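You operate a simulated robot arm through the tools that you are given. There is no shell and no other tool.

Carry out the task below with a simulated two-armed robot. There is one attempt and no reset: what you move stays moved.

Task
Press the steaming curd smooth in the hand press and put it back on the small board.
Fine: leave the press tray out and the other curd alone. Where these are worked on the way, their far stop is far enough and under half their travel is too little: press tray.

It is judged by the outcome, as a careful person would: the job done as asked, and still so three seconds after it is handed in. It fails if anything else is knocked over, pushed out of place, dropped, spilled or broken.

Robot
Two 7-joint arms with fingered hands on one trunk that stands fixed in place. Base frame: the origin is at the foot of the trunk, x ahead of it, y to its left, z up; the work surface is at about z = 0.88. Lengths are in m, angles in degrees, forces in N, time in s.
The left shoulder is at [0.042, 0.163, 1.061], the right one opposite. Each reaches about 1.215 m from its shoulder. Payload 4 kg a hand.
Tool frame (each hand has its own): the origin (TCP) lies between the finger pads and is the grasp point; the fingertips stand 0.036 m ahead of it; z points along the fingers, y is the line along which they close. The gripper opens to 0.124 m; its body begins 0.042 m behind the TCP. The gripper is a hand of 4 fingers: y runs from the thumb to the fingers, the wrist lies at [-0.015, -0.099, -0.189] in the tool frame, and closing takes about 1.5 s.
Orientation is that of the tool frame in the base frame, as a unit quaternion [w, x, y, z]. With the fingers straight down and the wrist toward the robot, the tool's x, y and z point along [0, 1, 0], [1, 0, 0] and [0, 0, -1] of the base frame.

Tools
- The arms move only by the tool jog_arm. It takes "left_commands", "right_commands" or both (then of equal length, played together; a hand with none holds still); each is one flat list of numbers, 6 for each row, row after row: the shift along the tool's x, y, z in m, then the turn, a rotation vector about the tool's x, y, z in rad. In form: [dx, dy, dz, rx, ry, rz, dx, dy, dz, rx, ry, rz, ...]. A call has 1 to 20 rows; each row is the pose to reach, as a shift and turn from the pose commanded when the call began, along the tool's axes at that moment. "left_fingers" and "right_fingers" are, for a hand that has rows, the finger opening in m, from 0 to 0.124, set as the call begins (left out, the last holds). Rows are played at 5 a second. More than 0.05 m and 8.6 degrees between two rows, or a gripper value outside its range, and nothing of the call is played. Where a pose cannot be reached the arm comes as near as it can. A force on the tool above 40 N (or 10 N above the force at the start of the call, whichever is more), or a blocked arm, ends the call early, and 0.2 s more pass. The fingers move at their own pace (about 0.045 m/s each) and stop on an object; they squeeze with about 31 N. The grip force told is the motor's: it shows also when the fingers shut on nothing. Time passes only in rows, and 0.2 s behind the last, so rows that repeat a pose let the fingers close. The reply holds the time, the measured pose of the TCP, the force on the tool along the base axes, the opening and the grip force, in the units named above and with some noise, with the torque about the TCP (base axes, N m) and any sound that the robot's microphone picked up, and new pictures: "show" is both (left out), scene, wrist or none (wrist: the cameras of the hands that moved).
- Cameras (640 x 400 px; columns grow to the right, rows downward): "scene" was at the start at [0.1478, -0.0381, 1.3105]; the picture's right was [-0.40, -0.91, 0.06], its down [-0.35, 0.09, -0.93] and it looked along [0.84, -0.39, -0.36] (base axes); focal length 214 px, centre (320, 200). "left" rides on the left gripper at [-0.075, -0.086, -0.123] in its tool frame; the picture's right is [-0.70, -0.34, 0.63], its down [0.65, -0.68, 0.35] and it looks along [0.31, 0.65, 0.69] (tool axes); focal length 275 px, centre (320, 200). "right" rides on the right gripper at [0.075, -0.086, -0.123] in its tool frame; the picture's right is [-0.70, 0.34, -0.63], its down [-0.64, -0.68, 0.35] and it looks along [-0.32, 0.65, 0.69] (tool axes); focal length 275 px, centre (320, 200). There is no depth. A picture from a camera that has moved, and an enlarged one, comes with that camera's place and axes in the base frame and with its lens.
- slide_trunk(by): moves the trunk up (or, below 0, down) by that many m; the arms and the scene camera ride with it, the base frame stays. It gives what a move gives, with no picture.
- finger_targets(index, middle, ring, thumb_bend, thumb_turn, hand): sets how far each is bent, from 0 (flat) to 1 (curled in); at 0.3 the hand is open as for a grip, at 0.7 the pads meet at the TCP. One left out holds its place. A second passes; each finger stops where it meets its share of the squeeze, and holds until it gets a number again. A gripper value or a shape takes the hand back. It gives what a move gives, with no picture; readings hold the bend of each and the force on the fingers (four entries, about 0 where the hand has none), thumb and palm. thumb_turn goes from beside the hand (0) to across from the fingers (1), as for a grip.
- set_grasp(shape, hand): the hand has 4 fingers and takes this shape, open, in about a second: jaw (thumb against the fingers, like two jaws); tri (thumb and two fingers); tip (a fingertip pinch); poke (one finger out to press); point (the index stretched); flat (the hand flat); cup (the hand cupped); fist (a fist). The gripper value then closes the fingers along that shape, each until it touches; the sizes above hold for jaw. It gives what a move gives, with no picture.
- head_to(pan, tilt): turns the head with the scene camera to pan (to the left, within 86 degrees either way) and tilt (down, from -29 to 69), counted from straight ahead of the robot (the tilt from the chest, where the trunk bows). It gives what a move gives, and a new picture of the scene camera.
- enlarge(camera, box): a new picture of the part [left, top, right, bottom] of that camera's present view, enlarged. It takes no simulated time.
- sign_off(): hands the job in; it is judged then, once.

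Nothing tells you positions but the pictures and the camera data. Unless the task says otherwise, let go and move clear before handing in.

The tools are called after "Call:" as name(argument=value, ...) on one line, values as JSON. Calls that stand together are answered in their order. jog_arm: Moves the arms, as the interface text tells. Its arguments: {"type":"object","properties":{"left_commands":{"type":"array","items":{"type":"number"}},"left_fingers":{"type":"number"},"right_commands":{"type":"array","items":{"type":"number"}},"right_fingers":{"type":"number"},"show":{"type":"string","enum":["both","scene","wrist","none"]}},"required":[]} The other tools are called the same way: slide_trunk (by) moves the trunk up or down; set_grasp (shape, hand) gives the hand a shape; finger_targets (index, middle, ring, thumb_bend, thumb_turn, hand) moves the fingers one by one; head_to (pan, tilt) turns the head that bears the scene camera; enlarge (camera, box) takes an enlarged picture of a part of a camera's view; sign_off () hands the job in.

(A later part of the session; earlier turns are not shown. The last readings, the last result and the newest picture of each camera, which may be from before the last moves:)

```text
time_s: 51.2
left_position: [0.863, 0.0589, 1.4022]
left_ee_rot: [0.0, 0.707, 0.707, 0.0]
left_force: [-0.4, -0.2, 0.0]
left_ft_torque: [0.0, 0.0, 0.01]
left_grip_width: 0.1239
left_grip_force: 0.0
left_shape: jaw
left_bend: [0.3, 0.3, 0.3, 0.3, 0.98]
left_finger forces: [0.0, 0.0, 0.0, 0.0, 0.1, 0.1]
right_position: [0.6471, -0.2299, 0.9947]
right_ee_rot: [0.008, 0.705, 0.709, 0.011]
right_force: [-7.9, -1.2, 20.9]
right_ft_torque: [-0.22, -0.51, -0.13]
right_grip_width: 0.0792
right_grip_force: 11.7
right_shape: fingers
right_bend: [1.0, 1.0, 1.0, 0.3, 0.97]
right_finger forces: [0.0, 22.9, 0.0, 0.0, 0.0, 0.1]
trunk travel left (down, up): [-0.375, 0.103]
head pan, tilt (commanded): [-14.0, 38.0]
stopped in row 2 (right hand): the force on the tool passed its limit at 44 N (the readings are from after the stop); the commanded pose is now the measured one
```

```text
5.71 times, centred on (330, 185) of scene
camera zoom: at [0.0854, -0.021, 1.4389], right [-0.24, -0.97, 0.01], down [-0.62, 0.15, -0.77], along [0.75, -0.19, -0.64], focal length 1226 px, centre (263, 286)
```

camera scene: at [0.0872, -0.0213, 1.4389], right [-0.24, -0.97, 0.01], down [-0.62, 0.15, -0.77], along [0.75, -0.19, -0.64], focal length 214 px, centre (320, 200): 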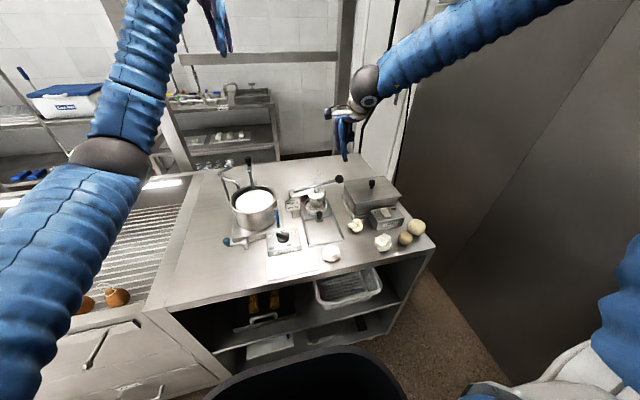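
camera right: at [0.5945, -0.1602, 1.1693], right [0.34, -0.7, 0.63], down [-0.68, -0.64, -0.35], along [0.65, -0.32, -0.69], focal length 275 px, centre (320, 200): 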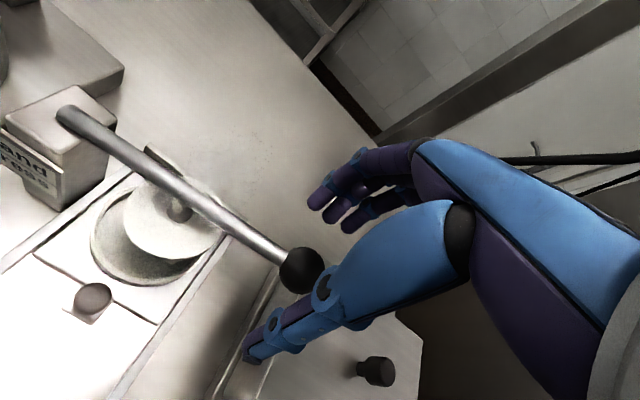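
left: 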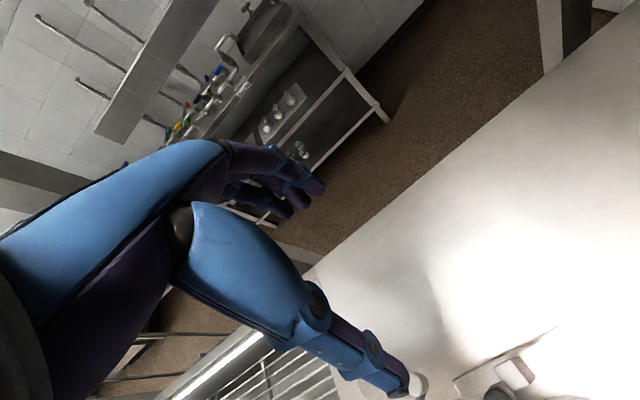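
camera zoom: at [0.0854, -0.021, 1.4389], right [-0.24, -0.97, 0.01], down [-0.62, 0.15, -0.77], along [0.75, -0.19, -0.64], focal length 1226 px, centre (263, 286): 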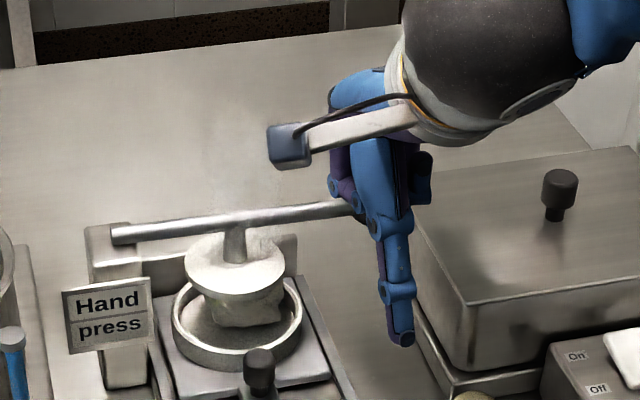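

The plate meets firm resistance at the same height as before. I'll hold a steady push of about 30–35 N for a few seconds and see whether the curd yields.

Call:
jog_arm(right_commands=[0, -0.001, 0.002, 0, 0, 0, 0, -0.002, 0.003, 0, 0, 0, 0, -0.002, 0.003, 0, 0, 0, 0, -0.002, 0.003, 0, 0, 0, 0, -0.002, 0.003, 0, 0, 0, 0, -0.002, 0.003, 0, 0, 0, 0, -0.002, 0.003, 0, 0, 0, 0, -0.002, 0.003, 0, 0, 0, 0, -0.002, 0.003, 0, 0, 0, 0, -0.002, 0.003, 0, 0, 0, 0, -0.002, 0.003, 0, 0, 0, 0, -0.002, 0.003, 0, 0, 0], show="none")

Call:
enlarge(camera="scene", box=[295, 175, 345, 215])

```text
time_s: 51.8
left_position: [0.8639, 0.0588, 1.4016]
left_ee_rot: [-0.001, 0.707, 0.707, 0.0]
left_force: [0.9, -0.8, -0.1]
left_ft_torque: [-0.02, 0.01, -0.01]
left_grip_width: 0.1238
left_grip_force: 0.0
left_shape: jaw
left_bend: [0.3, 0.3, 0.3, 0.3, 0.98]
left_finger forces: [0.1, 0.0, 0.0, 0.1, 0.1, 0.1]
right_position: [0.6473, -0.2293, 0.9943]
right_ee_rot: [0.01, 0.705, 0.709, 0.012]
right_force: [-7.7, -0.1, 20.5]
right_ft_torque: [-0.23, -0.53, -0.1]
right_grip_width: 0.0793
right_grip_force: 10.8
right_shape: fingers
right_bend: [1.0, 1.0, 1.0, 0.3, 0.97]
right_finger forces: [0.0, 21.5, 0.0, 0.1, 0.0, 0.0]
trunk travel left (down, up): [-0.375, 0.103]
head pan, tilt (commanded): [-14.0, 38.0]
stopped in row 3 (right hand): the force on the tool passed its limit at 42 N (the readings are from after the stop); the commanded pose is now the measured one
```

```text
10.00 times, centred on (320, 195) of scene
camera zoom: at [0.0856, -0.0209, 1.4388], right [-0.24, -0.97, 0.01], down [-0.62, 0.15, -0.77], along [0.75, -0.19, -0.64], focal length 2145 px, centre (320, 250)
```

zoom: 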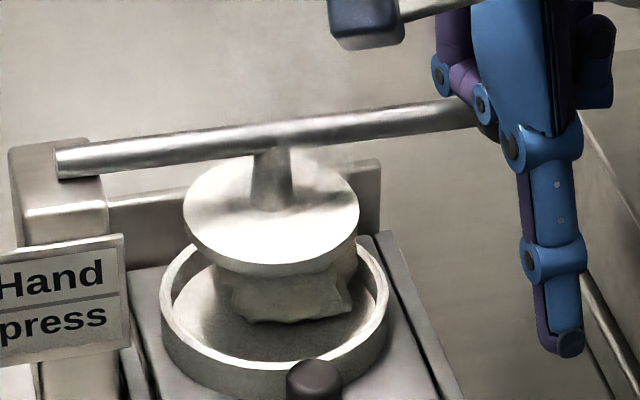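

Small position steps raise the force quickly. I'll hold at the present commanded pose for 2 s, then look for any change before raising the load.

Call:
jog_arm(right_commands=[0, 0, 0.001, 0, 0, 0, 0, 0, 0.001, 0, 0, 0, 0, 0, 0.001, 0, 0, 0, 0, 0, 0.001, 0, 0, 0, 0, 0, 0.001, 0, 0, 0, 0, 0, 0.001, 0, 0, 0, 0, 0, 0.001, 0, 0, 0, 0, 0, 0.001, 0, 0, 0, 0, 0, 0.001, 0, 0, 0, 0, 0, 0.001, 0, 0, 0, 0, 0, 0.001, 0, 0, 0, 0, 0, 0.001, 0, 0, 0], show="none")

Call:
enlarge(camera="scene", box=[295, 175, 345, 215])

```text
time_s: 53.2
left_position: [0.8625, 0.059, 1.401]
left_ee_rot: [0.0, 0.707, 0.707, 0.001]
left_force: [0.4, 0.3, 0.5]
left_ft_torque: [0.03, 0.01, 0.03]
left_grip_width: 0.1238
left_grip_force: 0.1
left_shape: jaw
left_bend: [0.3, 0.3, 0.3, 0.3, 0.98]
left_finger forces: [0.0, 0.0, 0.0, 0.0, 0.0, 0.0]
right_position: [0.6485, -0.2298, 0.9954]
right_ee_rot: [0.01, 0.705, 0.709, 0.014]
right_force: [-8.1, 2.9, 20.0]
right_ft_torque: [-0.25, -0.46, -0.05]
right_grip_width: 0.079
right_grip_force: 10.6
right_shape: fingers
right_bend: [1.0, 1.0, 1.0, 0.3, 0.97]
right_finger forces: [0.0, 21.7, 0.0, 0.0, 0.0, 0.0]
trunk travel left (down, up): [-0.375, 0.103]
head pan, tilt (commanded): [-14.0, 38.0]
stopped in row 6 (right hand): the force on the tool passed its limit at 40 N (the readings are from after the stop); the commanded pose is now the measured one
```

```text
10.00 times, centred on (320, 195) of scene
camera zoom: at [0.0857, -0.0209, 1.4387], right [-0.24, -0.97, 0.01], down [-0.62, 0.15, -0.77], along [0.75, -0.19, -0.64], focal length 2145 px, centre (320, 250)
```

zoom: 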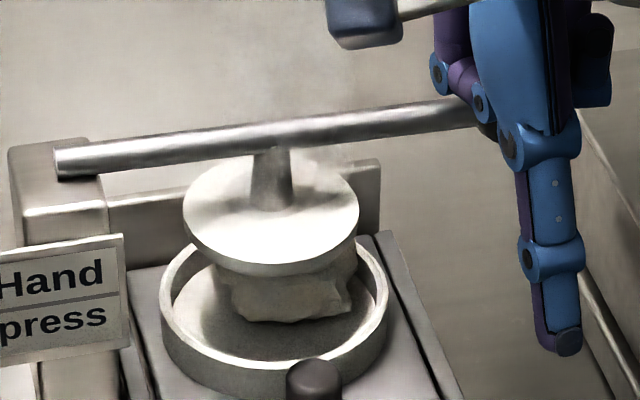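

Under firm pressing the plate just sits on the curd. Measuring the picture, the curd's front lower edge is near the ring's centre, so the curd is too far back and likely propped on the rear rim. I'll release the lever, pull the tray out again and reseat the curd.

Call:
jog_arm(right_commands=[0, 0, -0.037, 0, 0, 0, 0, 0, -0.074, 0, 0, 0, 0, 0, -0.11, 0, 0, 0, 0.011, -0.0111, -0.1088, -0.0314, -0.0529, -0.1102, 0.0219, -0.0222, -0.1076, -0.0628, -0.1057, -0.2204, 0.0329, -0.0333, -0.1064, -0.0942, -0.1586, -0.3305, 0.0439, -0.0444, -0.1052, -0.1256, -0.2114, -0.4407, 0.0549, -0.0555, -0.104, -0.1571, -0.2643, -0.5509, 0.0658, -0.0666, -0.1028, -0.1885, -0.3172, -0.6611, 0.0768, -0.0777, -0.1016, -0.2199, -0.37, -0.7713, 0.0878, -0.0888, -0.1004, -0.2513, -0.4229, -0.8814, 0.0987, -0.0999, -0.0992, -0.2827, -0.4757, -0.9916, 0.1097, -0.111, -0.098, -0.3141, -0.5286, -1.1018], show="none")

Call:
set_grasp(hand="right", shape="tip")

Call:
enlarge(camera="scene", box=[290, 155, 360, 235])

Call:
enlarge(camera="right", box=[120, 120, 440, 360])

```text
time_s: 56.0
left_position: [0.8645, 0.0591, 1.3998]
left_ee_rot: [0.0, 0.707, 0.708, 0.0]
left_force: [-0.2, 0.7, 0.4]
left_ft_torque: [-0.04, 0.01, 0.0]
left_grip_width: 0.1236
left_grip_force: 0.1
left_shape: jaw
left_bend: [0.3, 0.3, 0.3, 0.3, 0.98]
left_finger forces: [0.0, 0.0, 0.0, 0.0, 0.0, 0.0]
right_position: [0.5336, -0.1215, 1.0891]
right_ee_rot: [0.292, 0.206, 0.932, -0.067]
right_force: [-0.4, -0.2, -0.4]
right_ft_torque: [0.0, 0.0, 0.0]
right_grip_width: 0.0792
right_grip_force: 0.0
right_shape: fingers
right_bend: [1.0, 1.0, 1.0, 0.3, 0.97]
right_finger forces: [0.0, 0.1, 0.1, 0.0, 0.0, 0.0]
trunk travel left (down, up): [-0.375, 0.103]
head pan, tilt (commanded): [-14.0, 38.0]
```

```text
time_s: 56.9
left_position: [0.8648, 0.0587, 1.4005]
left_ee_rot: [0.0, 0.707, 0.707, 0.0]
left_force: [-0.9, 1.1, -0.2]
left_ft_torque: [0.02, -0.01, -0.01]
left_grip_width: 0.1235
left_grip_force: 0.0
left_shape: jaw
left_bend: [0.3, 0.3, 0.3, 0.3, 0.98]
left_finger forces: [0.0, 0.0, 0.1, 0.0, 0.1, 0.0]
right_position: [0.5347, -0.1212, 1.0903]
right_ee_rot: [0.291, 0.207, 0.932, -0.066]
right_force: [0.3, -1.1, 0.8]
right_ft_torque: [0.01, 0.02, 0.02]
right_grip_width: 0.1239
right_grip_force: 0.0
right_shape: tip
right_bend: [0.31, 0.98, 0.99, 0.3, 0.97]
right_finger forces: [0.0, 0.1, 0.0, 0.0, 0.1, 0.0]
trunk travel left (down, up): [-0.375, 0.103]
head pan, tilt (commanded): [-14.0, 38.0]
```

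```text
5.00 times, centred on (325, 195) of scene
camera zoom: at [0.0868, -0.021, 1.4389], right [-0.24, -0.97, 0.01], down [-0.62, 0.15, -0.77], along [0.75, -0.19, -0.64], focal length 1072 px, centre (295, 225)
```

zoom: 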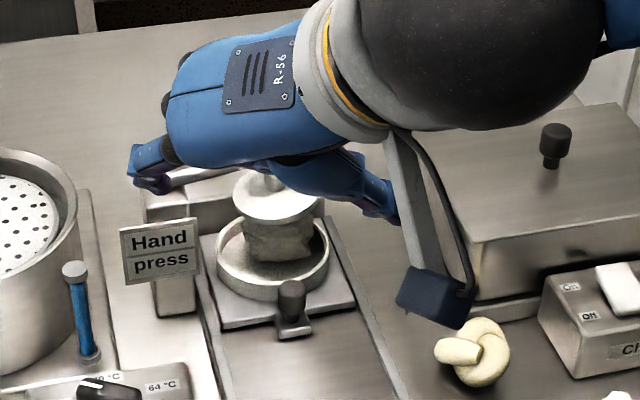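

```text
1.67 times, centred on (280, 240) of right
camera zoom: at [0.3788, -0.1437, 1.1475], right [0.33, 0.22, 0.92], down [0.37, -0.93, 0.09], along [0.87, 0.31, -0.39], focal length 459 px, centre (387, 133)
```

zoom: 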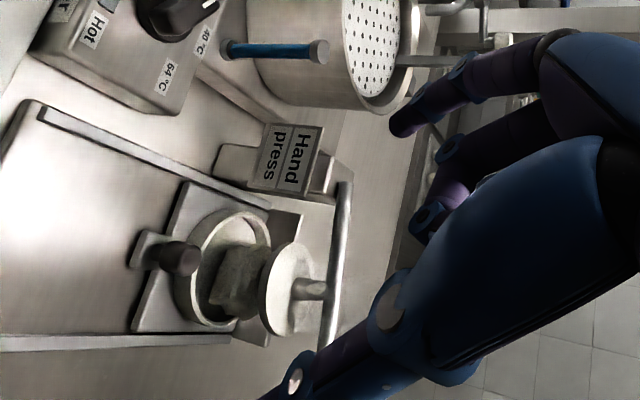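

The lever has sprung back up. I'll take a close look at how the curd sits in the ring before pulling the tray out.

Call:
enlarge(camera="right", box=[190, 230, 300, 330])

Call:
enlarge(camera="scene", box=[300, 185, 345, 225])

```text
4.00 times, centred on (245, 280) of right
camera zoom: at [0.3788, -0.1437, 1.1475], right [0.33, 0.22, 0.92], down [0.37, -0.93, 0.09], along [0.87, 0.31, -0.39], focal length 1101 px, centre (620, -120)
```

zoom: 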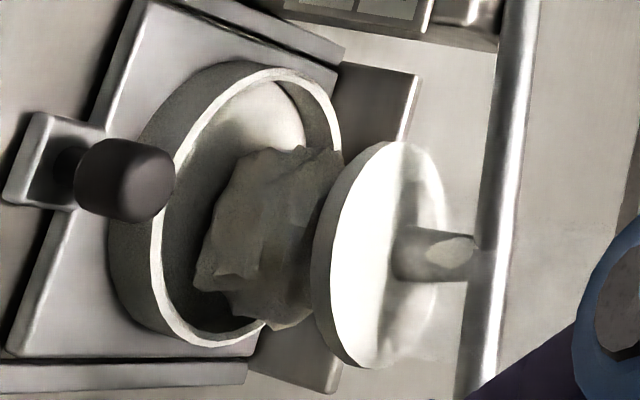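

```text
10.00 times, centred on (322, 205) of scene
camera zoom: at [0.0868, -0.021, 1.4389], right [-0.24, -0.97, 0.01], down [-0.62, 0.15, -0.77], along [0.75, -0.19, -0.64], focal length 2145 px, centre (295, 150)
```

zoom: 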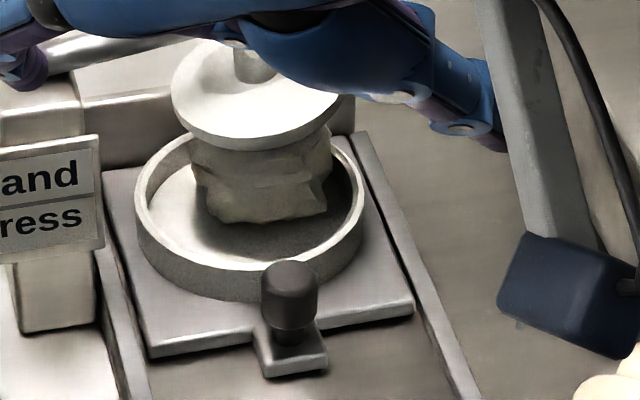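

Both views agree that the curd's front edge is at the ring's centre, so the curd is sitting about 2 cm too far back and is propped on the rear rim. I'll go back to the knob with the pinch.

Call:
jog_arm(right_commands=[0.0119, 0.0012, 0.0238, 0, 0, 0, 0.0239, 0.0024, 0.0477, 0, 0, 0, 0.0239, 0.0024, 0.0877, 0, 0, 0, 0.0239, 0.0024, 0.1277, 0, 0, 0, 0.0239, 0.0024, 0.1577, 0, 0, 0, 0.0239, 0.0024, 0.1577, 0, 0, 0], right_fingers=0.065, show="none")

Call:
enlarge(camera="right", box=[180, 140, 440, 340])

```text
time_s: 58.3
left_position: [0.8641, 0.0598, 1.402]
left_ee_rot: [-0.001, 0.707, 0.707, 0.0]
left_force: [0.0, 0.2, 0.5]
left_ft_torque: [0.0, -0.03, 0.02]
left_grip_width: 0.1236
left_grip_force: 0.2
left_shape: jaw
left_bend: [0.3, 0.3, 0.3, 0.3, 0.98]
left_finger forces: [0.1, 0.1, 0.0, 0.0, 0.1, 0.0]
right_position: [0.6023, -0.1492, 0.9476]
right_ee_rot: [0.293, 0.206, 0.931, -0.066]
right_force: [-0.5, 0.1, -0.7]
right_ft_torque: [0.0, -0.06, 0.01]
right_grip_width: 0.0657
right_grip_force: 0.0
right_shape: tip
right_bend: [0.41, 0.98, 0.99, 0.55, 0.99]
right_finger forces: [0.0, 0.0, 0.0, 0.0, 0.1, 0.0]
trunk travel left (down, up): [-0.375, 0.103]
head pan, tilt (commanded): [-14.0, 38.0]
```

```text
2.00 times, centred on (310, 240) of right
camera zoom: at [0.4469, -0.1724, 1.0048], right [0.33, 0.22, 0.92], down [0.37, -0.92, 0.09], along [0.87, 0.31, -0.39], focal length 551 px, centre (340, 120)
```

zoom: 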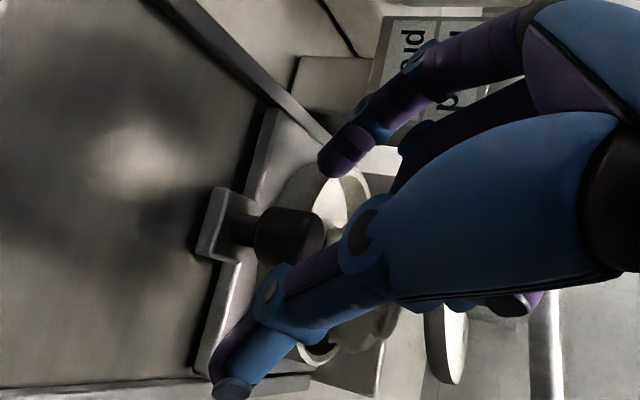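

The knob is between the fingertips again. I'll pinch it and draw the tray out slowly.

Call:
jog_arm(right_commands=[0, 0, 0, 0, 0, 0, 0, 0, 0, 0, 0, 0, 0, 0, 0, 0, 0, 0, 0, 0, 0, 0, 0, 0, 0, 0, 0, 0, 0, 0, 0, 0, 0, 0, 0, 0], right_fingers=0.005, show="none")

Call:
jog_arm(right_commands=[0.0074, -0.0042, -0.0052, 0, 0, 0, 0.0148, -0.0085, -0.0104, 0, 0, 0, 0.0223, -0.0127, -0.0156, 0, 0, 0, 0.0297, -0.0169, -0.0208, 0, 0, 0, 0.0371, -0.0211, -0.026, 0, 0, 0, 0.0445, -0.0254, -0.0312, 0, 0, 0, 0.0519, -0.0296, -0.0364, 0, 0, 0, 0.0594, -0.0338, -0.0416, 0, 0, 0, 0.0653, -0.0372, -0.0458, 0, 0, 0, 0.0653, -0.0372, -0.0458, 0, 0, 0], show="none")

Call:
enlarge(camera="right", box=[180, 140, 440, 340])

Call:
enlarge(camera="scene", box=[285, 160, 365, 250])

```text
time_s: 59.7
left_position: [0.8641, 0.0587, 1.4008]
left_ee_rot: [0.0, 0.707, 0.707, 0.0]
left_force: [0.0, 0.5, 0.5]
left_ft_torque: [0.03, 0.01, 0.03]
left_grip_width: 0.1235
left_grip_force: 0.1
left_shape: jaw
left_bend: [0.3, 0.3, 0.3, 0.3, 0.98]
left_finger forces: [0.0, 0.0, 0.0, 0.1, 0.1, 0.1]
right_position: [0.6031, -0.1516, 0.9462]
right_ee_rot: [0.292, 0.206, 0.932, -0.067]
right_force: [-0.5, -0.3, -5.3]
right_ft_torque: [0.08, 0.0, 0.11]
right_grip_width: 0.0157
right_grip_force: 31.3
right_shape: tip
right_bend: [0.61, 1.0, 1.0, 0.67, 1.0]
right_finger forces: [27.5, 0.1, 0.1, 0.0, 25.7, 0.1]
trunk travel left (down, up): [-0.375, 0.103]
head pan, tilt (commanded): [-14.0, 38.0]
```

```text
time_s: 61.9
left_position: [0.8648, 0.0579, 1.4019]
left_ee_rot: [0.0, 0.708, 0.707, 0.0]
left_force: [-0.3, 0.0, -0.4]
left_ft_torque: [0.02, -0.01, -0.01]
left_grip_width: 0.1238
left_grip_force: 0.1
left_shape: jaw
left_bend: [0.3, 0.3, 0.3, 0.3, 0.98]
left_finger forces: [0.0, 0.1, 0.0, 0.0, 0.1, 0.0]
right_position: [0.5119, -0.1506, 0.9469]
right_ee_rot: [0.291, 0.206, 0.932, -0.066]
right_force: [0.1, -4.1, -5.7]
right_ft_torque: [-0.02, 0.04, 0.04]
right_grip_width: 0.0151
right_grip_force: 31.1
right_shape: tip
right_bend: [0.62, 1.0, 1.0, 0.67, 1.0]
right_finger forces: [26.4, 0.0, 0.0, 0.0, 28.7, 0.1]
trunk travel left (down, up): [-0.375, 0.103]
head pan, tilt (commanded): [-14.0, 38.0]
```

```text
2.00 times, centred on (310, 240) of right
camera zoom: at [0.3573, -0.1718, 1.0044], right [0.33, 0.22, 0.92], down [0.37, -0.92, 0.09], along [0.87, 0.31, -0.39], focal length 551 px, centre (340, 120)
```

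zoom: 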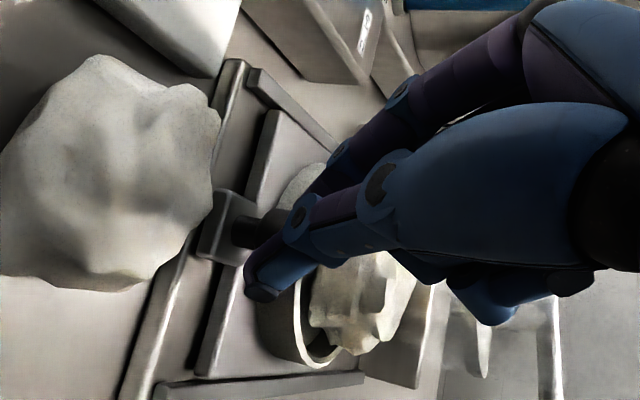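

```text
4.44 times, centred on (325, 205) of scene
camera zoom: at [0.0873, -0.0213, 1.4388], right [-0.24, -0.97, 0.01], down [-0.62, 0.15, -0.77], along [0.75, -0.19, -0.64], focal length 953 px, centre (298, 178)
```

zoom: 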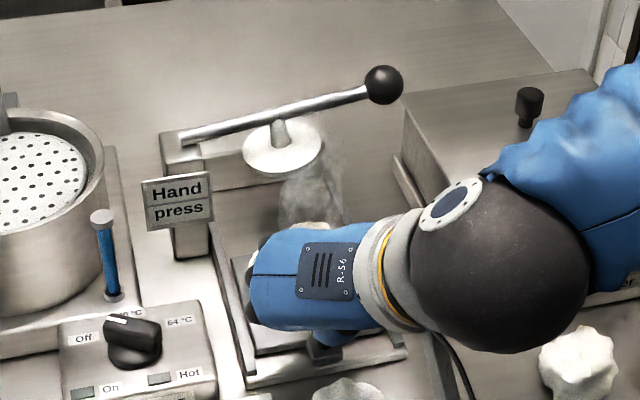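

The tray is out again and the curd is still steaming. I'll let go of the knob and back away to see the curd.

Call:
jog_arm(right_commands=[0, 0, 0, 0, 0, 0, 0, 0, 0, 0, 0, 0, 0, 0, 0, 0, 0, 0, 0, 0, 0, 0, 0, 0], right_fingers=0.06, show="none")

Call:
jog_arm(right_commands=[0, 0, -0.03, 0, 0, 0, -0.01, 0, -0.07, 0, 0, 0, -0.02, 0, -0.1, 0, 0, 0, -0.03, 0, -0.12, 0, 0, 0], show="none")

Call:
set_grasp(hand="right", shape="jaw")

Call:
enlarge(camera="right", box=[100, 160, 340, 360])

Call:
enlarge(camera="scene", box=[290, 180, 360, 250])

```text
time_s: 62.9
left_position: [0.8644, 0.0591, 1.401]
left_ee_rot: [0.0, 0.707, 0.707, 0.0]
left_force: [1.0, 0.6, -0.9]
left_ft_torque: [0.02, 0.03, 0.0]
left_grip_width: 0.1237
left_grip_force: 0.1
left_shape: jaw
left_bend: [0.3, 0.3, 0.3, 0.3, 0.98]
left_finger forces: [0.1, 0.0, 0.0, 0.0, 0.1, 0.1]
right_position: [0.5124, -0.1495, 0.9479]
right_ee_rot: [0.292, 0.207, 0.931, -0.066]
right_force: [-0.6, 0.5, -0.4]
right_ft_torque: [0.01, -0.03, 0.0]
right_grip_width: 0.0598
right_grip_force: 0.0
right_shape: tip
right_bend: [0.43, 0.98, 0.99, 0.56, 0.99]
right_finger forces: [0.0, 0.1, 0.1, 0.0, 0.1, 0.0]
trunk travel left (down, up): [-0.375, 0.103]
head pan, tilt (commanded): [-14.0, 38.0]
```

```text
time_s: 63.9
left_position: [0.865, 0.0583, 1.4025]
left_ee_rot: [0.0, 0.707, 0.707, 0.0]
left_force: [0.2, -0.2, 0.1]
left_ft_torque: [-0.01, 0.02, -0.01]
left_grip_width: 0.1236
left_grip_force: 0.0
left_shape: jaw
left_bend: [0.3, 0.3, 0.3, 0.3, 0.98]
left_finger forces: [0.0, 0.0, 0.0, 0.0, 0.1, 0.0]
right_position: [0.5178, -0.1203, 1.0552]
right_ee_rot: [0.292, 0.207, 0.932, -0.065]
right_force: [-0.9, 0.1, 0.5]
right_ft_torque: [-0.01, -0.05, -0.02]
right_grip_width: 0.0599
right_grip_force: 0.0
right_shape: tip
right_bend: [0.43, 0.98, 0.99, 0.56, 0.99]
right_finger forces: [0.0, 0.0, 0.1, 0.0, 0.1, 0.0]
right hand out of reach, approached as far as the arm can: row 1, 2, 3, 4
trunk travel left (down, up): [-0.375, 0.103]
head pan, tilt (commanded): [-14.0, 38.0]
```

```text
time_s: 64.8
left_position: [0.8638, 0.0594, 1.4012]
left_ee_rot: [-0.001, 0.707, 0.707, 0.0]
left_force: [0.7, -0.5, -0.4]
left_ft_torque: [0.02, 0.0, 0.02]
left_grip_width: 0.1237
left_grip_force: 0.1
left_shape: jaw
left_bend: [0.3, 0.3, 0.3, 0.3, 0.98]
left_finger forces: [0.0, 0.0, 0.0, 0.1, 0.0, 0.1]
right_position: [0.5173, -0.1217, 1.0549]
right_ee_rot: [0.292, 0.206, 0.932, -0.066]
right_force: [-0.3, -0.5, -0.4]
right_ft_torque: [-0.02, 0.02, 0.01]
right_grip_width: 0.1236
right_grip_force: 0.1
right_shape: jaw
right_bend: [0.3, 0.3, 0.3, 0.3, 0.98]
right_finger forces: [0.0, 0.0, 0.0, 0.0, 0.0, 0.0]
trunk travel left (down, up): [-0.375, 0.103]
head pan, tilt (commanded): [-14.0, 38.0]
```

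```text
2.00 times, centred on (220, 260) of right
camera zoom: at [0.3625, -0.1432, 1.1129], right [0.33, 0.22, 0.92], down [0.37, -0.92, 0.09], along [0.87, 0.31, -0.39], focal length 551 px, centre (520, 80)
```

zoom: 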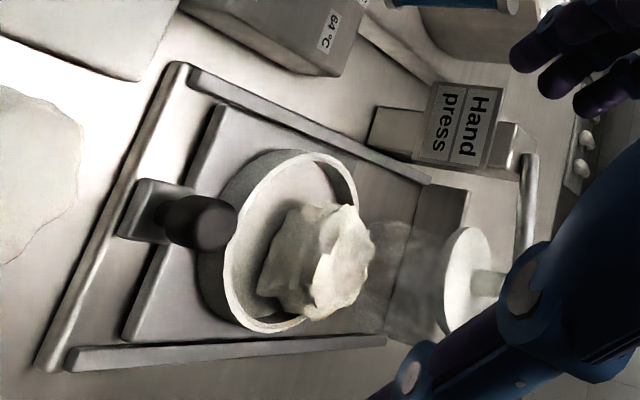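

```text
5.71 times, centred on (325, 215) of scene
camera zoom: at [0.0867, -0.021, 1.4389], right [-0.24, -0.97, 0.01], down [-0.62, 0.15, -0.77], along [0.75, -0.19, -0.64], focal length 1226 px, centre (291, 114)
```

zoom: 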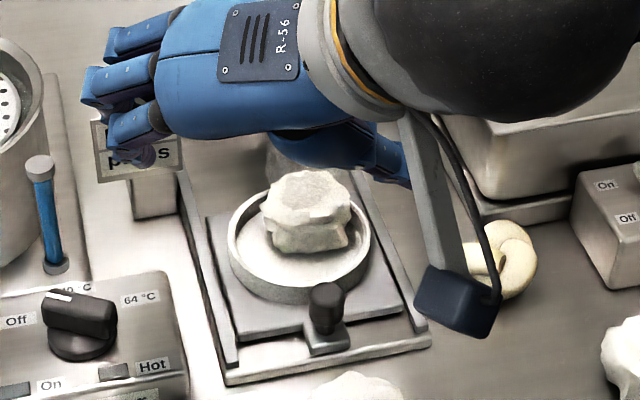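

The lump seems to sit on the floor, roughly 8–9 mm off-centre toward the back right. I'll zoom in further to see whether its surface has changed at all from the pressing.

Call:
enlarge(camera="scene", box=[310, 200, 345, 235])

Call:
enlarge(camera="right", box=[190, 210, 300, 340])

```text
11.43 times, centred on (328, 218) of scene
camera zoom: at [0.0867, -0.021, 1.4389], right [-0.24, -0.97, 0.01], down [-0.62, 0.15, -0.77], along [0.75, -0.19, -0.64], focal length 2451 px, centre (234, 0)
```

zoom: 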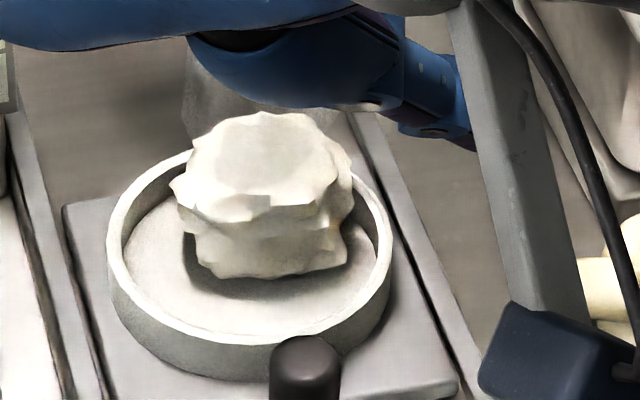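

```text
3.08 times, centred on (245, 275) of right
camera zoom: at [0.3625, -0.1432, 1.1129], right [0.33, 0.22, 0.92], down [0.37, -0.92, 0.09], along [0.87, 0.31, -0.39], focal length 847 px, centre (551, -31)
```

zoom: 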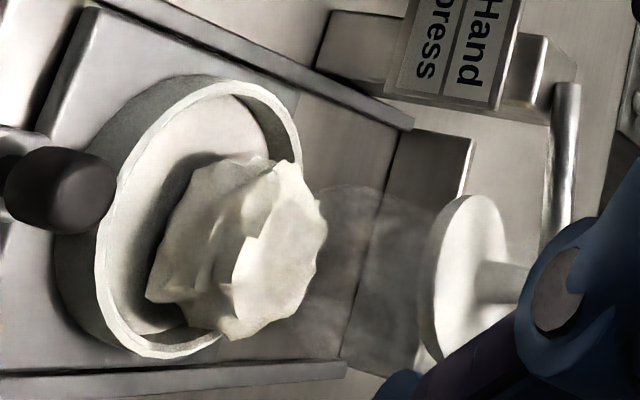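

The curd's top plateau triangulates to about (0.587, -0.158, 0.950), so it is in fact roughly centred. To learn whether the curd or the lever's own stop blocked the stroke, I'll test the lever with the tray out, using the curled-finger press again.

Call:
finger_targets(hand="right", index=1, middle=1, ring=1, thumb_bend=0.3, thumb_turn=1)

Call:
jog_arm(right_commands=[-0.023, 0, -0.0328, 0.0348, 0.0542, 0.1098, -0.0459, 0, -0.0655, 0.0696, 0.1085, 0.2196, -0.0643, -0.0078, -0.0455, 0.1045, 0.1627, 0.3293, -0.0826, -0.0157, -0.0256, 0.1393, 0.2169, 0.4391, -0.101, -0.0235, -0.0056, 0.1741, 0.2712, 0.5489, -0.1193, -0.0313, 0.0144, 0.2089, 0.3254, 0.6587, -0.1377, -0.0392, 0.0343, 0.2437, 0.3796, 0.7685, -0.156, -0.047, 0.0543, 0.2786, 0.4338, 0.8782, -0.156, -0.047, 0.0543, 0.3134, 0.4881, 0.988, -0.156, -0.047, 0.0543, 0.3482, 0.5423, 1.0978], show="none")

Call:
enlarge(camera="scene", box=[290, 130, 370, 240])

```text
time_s: 65.8
left_position: [0.8644, 0.0585, 1.4008]
left_ee_rot: [0.001, 0.707, 0.707, 0.0]
left_force: [-0.1, 0.5, -0.2]
left_ft_torque: [-0.04, -0.04, -0.02]
left_grip_width: 0.1238
left_grip_force: 0.0
left_shape: jaw
left_bend: [0.3, 0.3, 0.3, 0.3, 0.98]
left_finger forces: [0.0, 0.1, 0.0, 0.0, 0.1, 0.0]
right_position: [0.5179, -0.1222, 1.0549]
right_ee_rot: [0.292, 0.207, 0.932, -0.067]
right_force: [0.3, 0.3, 0.1]
right_ft_torque: [0.01, -0.02, -0.02]
right_grip_width: 0.0787
right_grip_force: 0.1
right_shape: fingers
right_bend: [1.0, 1.0, 1.0, 0.3, 0.97]
right_finger forces: [0.1, 0.0, 0.0, 0.1, 0.0, 0.0]
trunk travel left (down, up): [-0.375, 0.103]
head pan, tilt (commanded): [-14.0, 38.0]
```

```text
time_s: 68.0
left_position: [0.8644, 0.0594, 1.3997]
left_ee_rot: [0.001, 0.708, 0.707, 0.0]
left_force: [0.5, 0.0, 0.5]
left_ft_torque: [-0.03, 0.0, 0.04]
left_grip_width: 0.1236
left_grip_force: 0.0
left_shape: jaw
left_bend: [0.3, 0.3, 0.3, 0.3, 0.98]
left_finger forces: [0.0, 0.0, 0.0, 0.0, 0.1, 0.0]
right_position: [0.6403, -0.232, 1.1018]
right_ee_rot: [-0.003, 0.708, 0.706, -0.002]
right_force: [-0.6, 0.4, 0.2]
right_ft_torque: [0.0, -0.01, -0.01]
right_grip_width: 0.0789
right_grip_force: 0.0
right_shape: fingers
right_bend: [1.0, 1.0, 1.0, 0.3, 0.97]
right_finger forces: [0.0, 0.0, 0.0, 0.0, 0.1, 0.0]
trunk travel left (down, up): [-0.375, 0.103]
head pan, tilt (commanded): [-14.0, 38.0]
```

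```text
3.64 times, centred on (330, 185) of scene
camera zoom: at [0.0871, -0.0212, 1.4389], right [-0.24, -0.97, 0.01], down [-0.62, 0.15, -0.77], along [0.75, -0.19, -0.64], focal length 780 px, centre (284, 254)
```

zoom: 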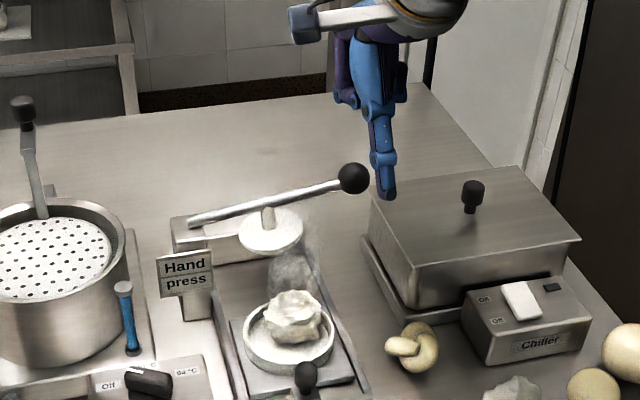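

The view of the mould is now clear, so I'll zoom in on it, then press the lever with no curd beneath it to learn its free travel.

Call:
enlarge(camera="scene", box=[308, 198, 348, 238])

Call:
jog_arm(right_commands=[0, 0, 0.02, 0, 0, 0, 0, 0, 0.04, 0, 0, 0, 0, 0, 0.06, 0, 0, 0, 0, 0, 0.07, 0, 0, 0, 0, 0, 0.08, 0, 0, 0, 0, 0, 0.09, 0, 0, 0, 0, 0, 0.1, 0, 0, 0, 0, 0, 0.11, 0, 0, 0, 0, 0, 0.12, 0, 0, 0], show="none")

Call:
enlarge(camera="scene", box=[290, 150, 370, 240])

```text
10.00 times, centred on (328, 218) of scene
camera zoom: at [0.0871, -0.0212, 1.4389], right [-0.24, -0.97, 0.01], down [-0.62, 0.15, -0.77], along [0.75, -0.19, -0.64], focal length 2145 px, centre (240, 20)
```

zoom: 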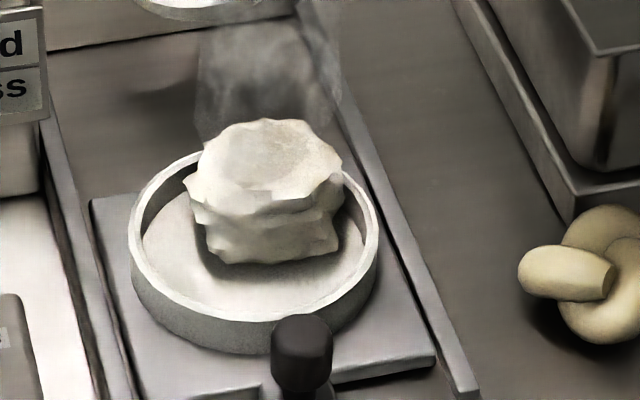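

```text
time_s: 70.0
left_position: [0.8637, 0.0584, 1.4012]
left_ee_rot: [0.0, 0.708, 0.707, 0.0]
left_force: [-0.5, 1.1, -0.7]
left_ft_torque: [0.03, -0.02, 0.02]
left_grip_width: 0.1235
left_grip_force: 0.0
left_shape: jaw
left_bend: [0.3, 0.3, 0.3, 0.3, 0.98]
left_finger forces: [0.0, 0.1, 0.0, 0.0, 0.0, 0.1]
right_position: [0.6411, -0.2324, 0.9807]
right_ee_rot: [-0.001, 0.708, 0.706, -0.002]
right_force: [-2.0, 0.0, 0.9]
right_ft_torque: [-0.02, -0.08, -0.05]
right_grip_width: 0.0792
right_grip_force: 1.4
right_shape: fingers
right_bend: [1.0, 1.0, 1.0, 0.3, 0.97]
right_finger forces: [0.0, 2.5, 0.0, 0.1, 0.0, 0.0]
trunk travel left (down, up): [-0.375, 0.103]
head pan, tilt (commanded): [-14.0, 38.0]
```

```text
4.44 times, centred on (330, 195) of scene
camera zoom: at [0.087, -0.0211, 1.4389], right [-0.24, -0.97, 0.01], down [-0.62, 0.15, -0.77], along [0.75, -0.19, -0.64], focal length 953 px, centre (276, 222)
```

zoom: 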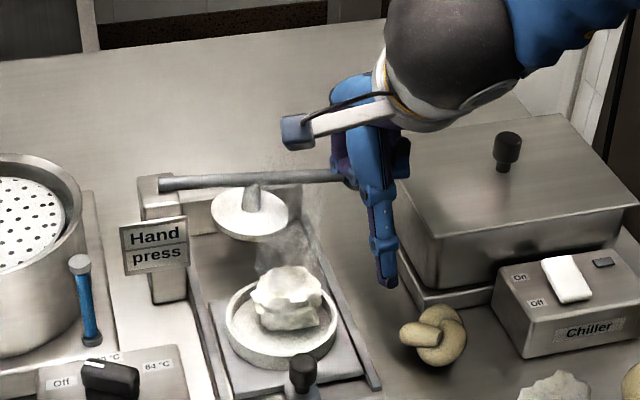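

Without the curd the lever drops past the earlier point at only about 2 N, so the curd was what blocked it. I'll continue to find the lever's full travel.

Call:
jog_arm(right_commands=[0, 0, 0.01, 0, 0, 0, 0, 0, 0.02, 0, 0, 0, 0, 0, 0.03, 0, 0, 0, 0, 0, 0.04, 0, 0, 0, 0, 0, 0.045, 0, 0, 0], show="none")

Call:
enlarge(camera="scene", box=[290, 150, 370, 240])

```text
time_s: 71.3
left_position: [0.8615, 0.0572, 1.4036]
left_ee_rot: [0.0, 0.707, 0.707, 0.0]
left_force: [-0.4, -0.3, -0.4]
left_ft_torque: [0.01, 0.02, -0.02]
left_grip_width: 0.1236
left_grip_force: 0.0
left_shape: jaw
left_bend: [0.3, 0.3, 0.3, 0.3, 0.98]
left_finger forces: [0.0, 0.0, 0.1, 0.1, 0.1, 0.1]
right_position: [0.6357, -0.2315, 0.9387]
right_ee_rot: [0.0, 0.707, 0.707, -0.002]
right_force: [-28.6, 0.7, 24.6]
right_ft_torque: [-0.27, -1.62, -0.31]
right_grip_width: 0.079
right_grip_force: 18.1
right_shape: fingers
right_bend: [1.0, 1.0, 1.0, 0.3, 0.97]
right_finger forces: [0.1, 36.1, 0.1, 0.0, 0.1, 0.0]
trunk travel left (down, up): [-0.375, 0.103]
head pan, tilt (commanded): [-14.0, 38.0]
stopped in row 5 (right hand): the force on the tool passed its limit at 40 N (the readings are from after the stop); the commanded pose is now the measured one
```

```text
4.44 times, centred on (330, 195) of scene
camera zoom: at [0.0833, -0.0211, 1.4392], right [-0.24, -0.97, 0.01], down [-0.62, 0.15, -0.77], along [0.75, -0.19, -0.63], focal length 953 px, centre (276, 222)
```

zoom: 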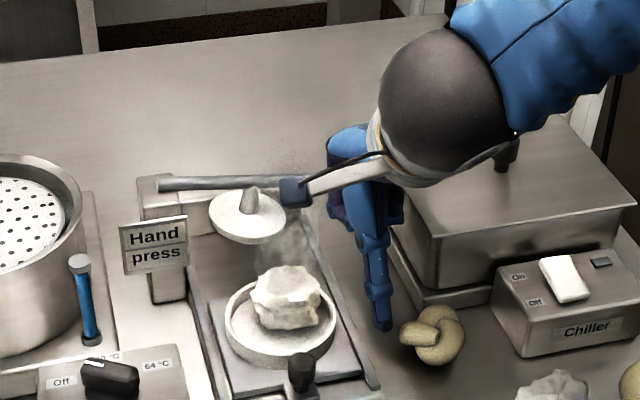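

The hand is being pushed toward the robot, so the ball may be slipping off the knuckles. I'll look from the wrist camera before moving.

Call:
enlarge(camera="right", box=[60, 100, 460, 360])

Call:
enlarge(camera="scene", box=[310, 165, 360, 215])

```text
1.54 times, centred on (260, 230) of right
camera zoom: at [0.5511, -0.156, 1.0612], right [0.34, -0.7, 0.63], down [-0.68, -0.65, -0.34], along [0.65, -0.32, -0.69], focal length 424 px, centre (412, 154)
```

zoom: 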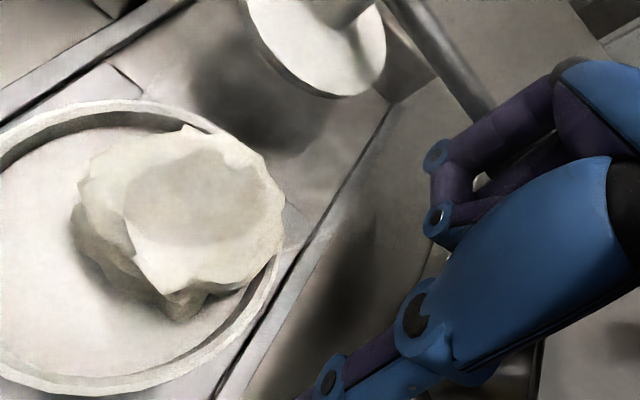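

```text
8.00 times, centred on (335, 190) of scene
camera zoom: at [0.0833, -0.0211, 1.4392], right [-0.24, -0.97, 0.01], down [-0.62, 0.15, -0.77], along [0.75, -0.19, -0.63], focal length 1716 px, centre (200, 280)
```

zoom: 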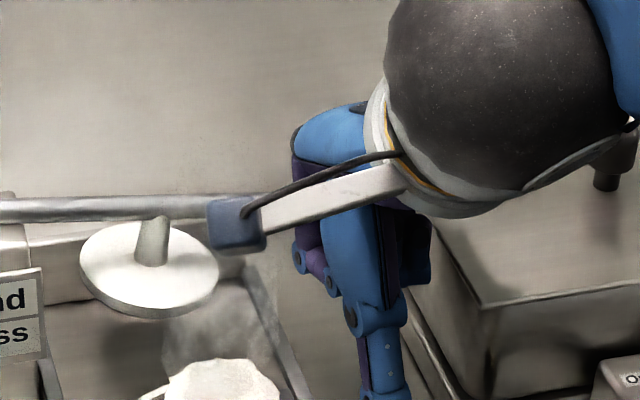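

The ball appears to have slipped past the knuckles, so this contact point is poor. I'll back off upward gently, monitoring force.

Call:
jog_arm(right_commands=[0, -0.005, -0.005, 0, 0, 0, 0, -0.01, -0.015, 0, 0, 0, 0, -0.01, -0.03, 0, 0, 0, 0, -0.01, -0.045, 0, 0, 0], show="none")

Call:
enlarge(camera="right", box=[100, 100, 460, 340])

Call:
enlarge(camera="scene", box=[300, 150, 370, 220])

```text
time_s: 72.3
left_position: [0.862, 0.0603, 1.4028]
left_ee_rot: [0.0, 0.707, 0.707, 0.001]
left_force: [-0.1, 0.0, 0.7]
left_ft_torque: [-0.03, 0.0, -0.04]
left_grip_width: 0.1238
left_grip_force: 0.1
left_shape: jaw
left_bend: [0.3, 0.3, 0.3, 0.3, 0.98]
left_finger forces: [0.0, 0.0, 0.0, 0.0, 0.0, 0.0]
right_position: [0.6289, -0.2307, 0.9834]
right_ee_rot: [0.0, 0.707, 0.707, -0.003]
right_force: [-11.4, 3.3, 1.0]
right_ft_torque: [-0.08, -0.32, 0.0]
right_grip_width: 0.0788
right_grip_force: 5.3
right_shape: fingers
right_bend: [1.0, 1.0, 1.0, 0.3, 0.97]
right_finger forces: [0.1, 10.8, 0.0, 0.0, 0.0, 0.0]
trunk travel left (down, up): [-0.375, 0.103]
head pan, tilt (commanded): [-14.0, 38.0]
```

```text
1.67 times, centred on (280, 220) of right
camera zoom: at [0.5439, -0.1556, 1.1055], right [0.34, -0.69, 0.63], down [-0.68, -0.65, -0.34], along [0.65, -0.32, -0.69], focal length 459 px, centre (387, 167)
```

zoom: 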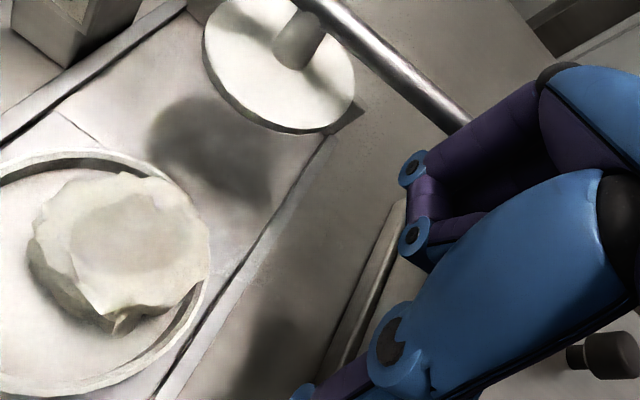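

```text
5.71 times, centred on (335, 185) of scene
camera zoom: at [0.0855, -0.0202, 1.439], right [-0.24, -0.97, 0.01], down [-0.62, 0.15, -0.77], along [0.75, -0.19, -0.64], focal length 1226 px, centre (234, 286)
```

zoom: 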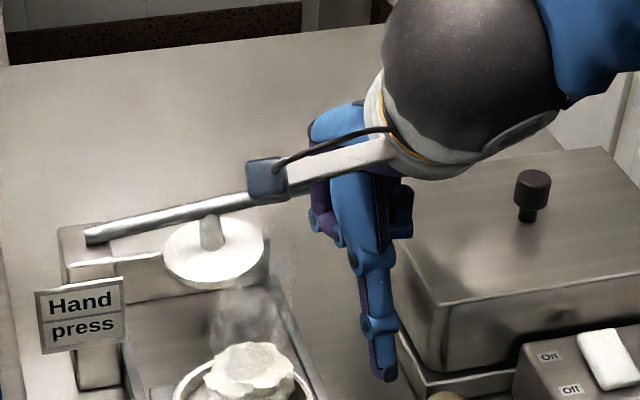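

The ball had slid behind the knuckles because I was contacting it too near their edge, so next time the TCP should be about 2 cm further forward. The curd sits on the floor only 9 mm off-centre, so it probably just needs a sustained, firmer press. I'll return to the knob and slide the tray in again.

Call:
jog_arm(right_commands=[0, -0.015, -0.037, 0, 0, 0, 0, -0.015, -0.074, 0, 0, 0, 0, -0.015, -0.11, 0, 0, 0, 0.0084, -0.0247, -0.1037, -0.0348, -0.0542, -0.1098, 0.0167, -0.0344, -0.0973, -0.0696, -0.1085, -0.2196, 0.0251, -0.0441, -0.091, -0.1045, -0.1627, -0.3293, 0.0335, -0.0538, -0.0846, -0.1393, -0.2169, -0.4391, 0.0419, -0.0635, -0.0783, -0.1741, -0.2712, -0.5489, 0.0502, -0.0731, -0.072, -0.2089, -0.3254, -0.6587, 0.0586, -0.0828, -0.0656, -0.2437, -0.3796, -0.7685, 0.067, -0.0925, -0.0593, -0.2786, -0.4338, -0.8782, 0.0753, -0.1022, -0.0529, -0.3134, -0.4881, -0.988, 0.0837, -0.1119, -0.0466, -0.3482, -0.5423, -1.0978], show="none")

Call:
enlarge(camera="scene", box=[290, 165, 370, 250])

Call:
enlarge(camera="right", box=[100, 140, 340, 360])

```text
time_s: 75.1
left_position: [0.8651, 0.0591, 1.4001]
left_ee_rot: [0.001, 0.708, 0.707, 0.0]
left_force: [-0.3, 0.7, -0.2]
left_ft_torque: [0.0, 0.0, -0.02]
left_grip_width: 0.1238
left_grip_force: 0.0
left_shape: jaw
left_bend: [0.3, 0.3, 0.3, 0.3, 0.98]
left_finger forces: [0.0, 0.0, 0.0, 0.0, 0.0, 0.1]
right_position: [0.5223, -0.1465, 1.0309]
right_ee_rot: [0.291, 0.205, 0.932, -0.067]
right_force: [0.4, 0.5, -0.1]
right_ft_torque: [-0.02, -0.01, -0.02]
right_grip_width: 0.0792
right_grip_force: 0.1
right_shape: fingers
right_bend: [1.0, 1.0, 1.0, 0.3, 0.97]
right_finger forces: [0.0, 0.0, 0.1, 0.0, 0.1, 0.0]
trunk travel left (down, up): [-0.375, 0.103]
head pan, tilt (commanded): [-14.0, 38.0]
```

```text
4.71 times, centred on (330, 208) of scene
camera zoom: at [0.0871, -0.0207, 1.4389], right [-0.24, -0.97, 0.01], down [-0.62, 0.15, -0.77], along [0.75, -0.19, -0.64], focal length 1009 px, centre (273, 165)
```

zoom: 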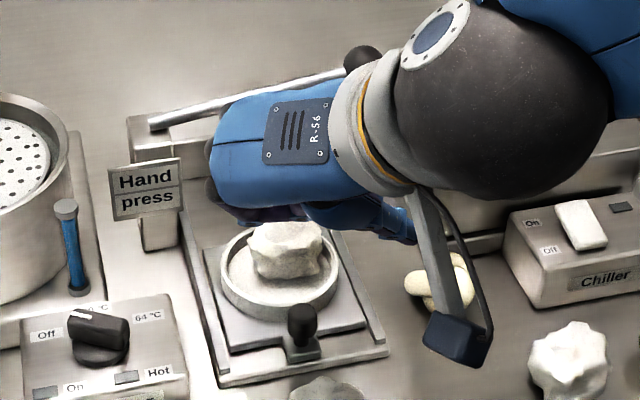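

```text
1.82 times, centred on (220, 250) of right
camera zoom: at [0.3665, -0.1691, 1.0887], right [0.33, 0.22, 0.92], down [0.37, -0.92, 0.09], along [0.87, 0.31, -0.39], focal length 500 px, centre (502, 109)
```

zoom: 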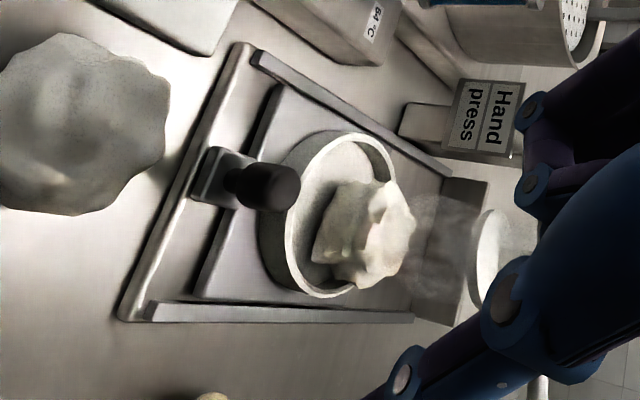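

The curd is leaning toward the back-right of the ring. While the tray is out, I'll centre it properly: straddle it with the jaw, close, and drag it about 8 mm forward.

Call:
set_grasp(hand="right", shape="jaw")

Call:
jog_arm(right_commands=[-0.0135, 0.0117, 0.0278, 0, 0, 0, -0.0269, 0.0234, 0.0555, 0, 0, 0, -0.0269, 0.0234, 0.0555, 0, 0, 0], right_fingers=0.09, show="none")

Call:
enlarge(camera="right", box=[140, 120, 400, 350])

Call:
enlarge(camera="scene", box=[290, 165, 370, 250])

```text
time_s: 76.0
left_position: [0.8646, 0.0597, 1.4006]
left_ee_rot: [0.0, 0.707, 0.707, 0.0]
left_force: [0.3, -0.1, 0.2]
left_ft_torque: [0.0, 0.02, -0.01]
left_grip_width: 0.1236
left_grip_force: 0.0
left_shape: jaw
left_bend: [0.3, 0.3, 0.3, 0.3, 0.98]
left_finger forces: [0.2, 0.0, 0.0, 0.0, 0.0, 0.0]
right_position: [0.5208, -0.1468, 1.0305]
right_ee_rot: [0.291, 0.206, 0.932, -0.065]
right_force: [1.0, -1.0, 0.9]
right_ft_torque: [-0.01, -0.03, -0.01]
right_grip_width: 0.1238
right_grip_force: 0.0
right_shape: jaw
right_bend: [0.3, 0.3, 0.3, 0.3, 0.97]
right_finger forces: [0.0, 0.0, 0.0, 0.0, 0.0, 0.1]
trunk travel left (down, up): [-0.375, 0.103]
head pan, tilt (commanded): [-14.0, 38.0]
```

```text
time_s: 76.8
left_position: [0.8627, 0.0581, 1.4012]
left_ee_rot: [0.0, 0.708, 0.707, 0.0]
left_force: [-0.5, 0.3, -0.3]
left_ft_torque: [0.0, 0.02, 0.01]
left_grip_width: 0.1236
left_grip_force: 0.0
left_shape: jaw
left_bend: [0.3, 0.3, 0.3, 0.3, 0.98]
left_finger forces: [0.0, 0.0, 0.0, 0.0, 0.1, 0.0]
right_position: [0.5787, -0.1506, 0.9973]
right_ee_rot: [0.293, 0.206, 0.931, -0.066]
right_force: [0.1, -0.8, -0.8]
right_ft_torque: [0.01, -0.02, 0.0]
right_grip_width: 0.0902
right_grip_force: 0.0
right_shape: jaw
right_bend: [0.34, 0.37, 0.36, 0.38, 0.99]
right_finger forces: [0.0, 0.1, 0.1, 0.0, 0.0, 0.0]
trunk travel left (down, up): [-0.375, 0.103]
head pan, tilt (commanded): [-14.0, 38.0]
```

```text
1.74 times, centred on (270, 235) of right
camera zoom: at [0.4225, -0.1727, 1.0547], right [0.33, 0.22, 0.92], down [0.37, -0.92, 0.09], along [0.87, 0.31, -0.39], focal length 479 px, centre (407, 139)
```

zoom: 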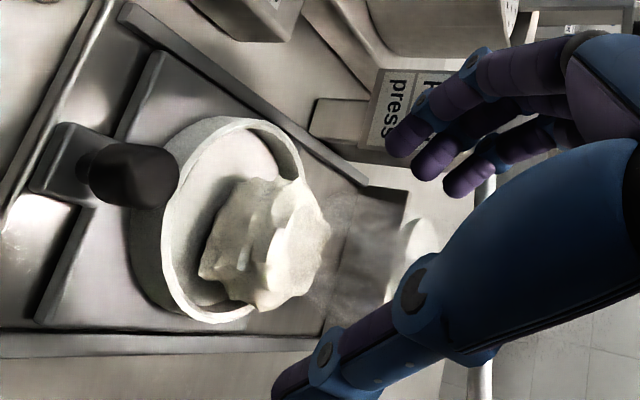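

```text
4.71 times, centred on (330, 208) of scene
camera zoom: at [0.0858, -0.0209, 1.4391], right [-0.24, -0.97, 0.01], down [-0.62, 0.15, -0.77], along [0.75, -0.19, -0.64], focal length 1009 px, centre (273, 165)
```

zoom: 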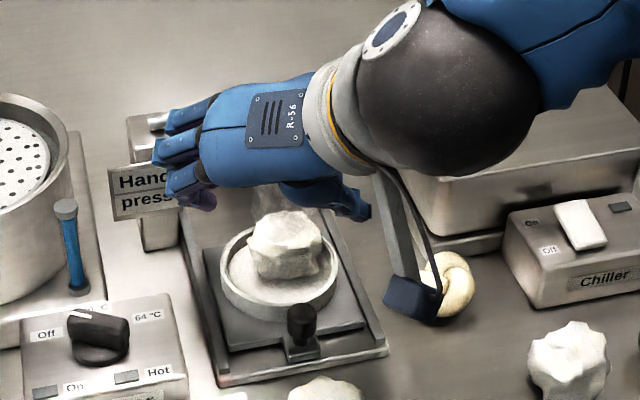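

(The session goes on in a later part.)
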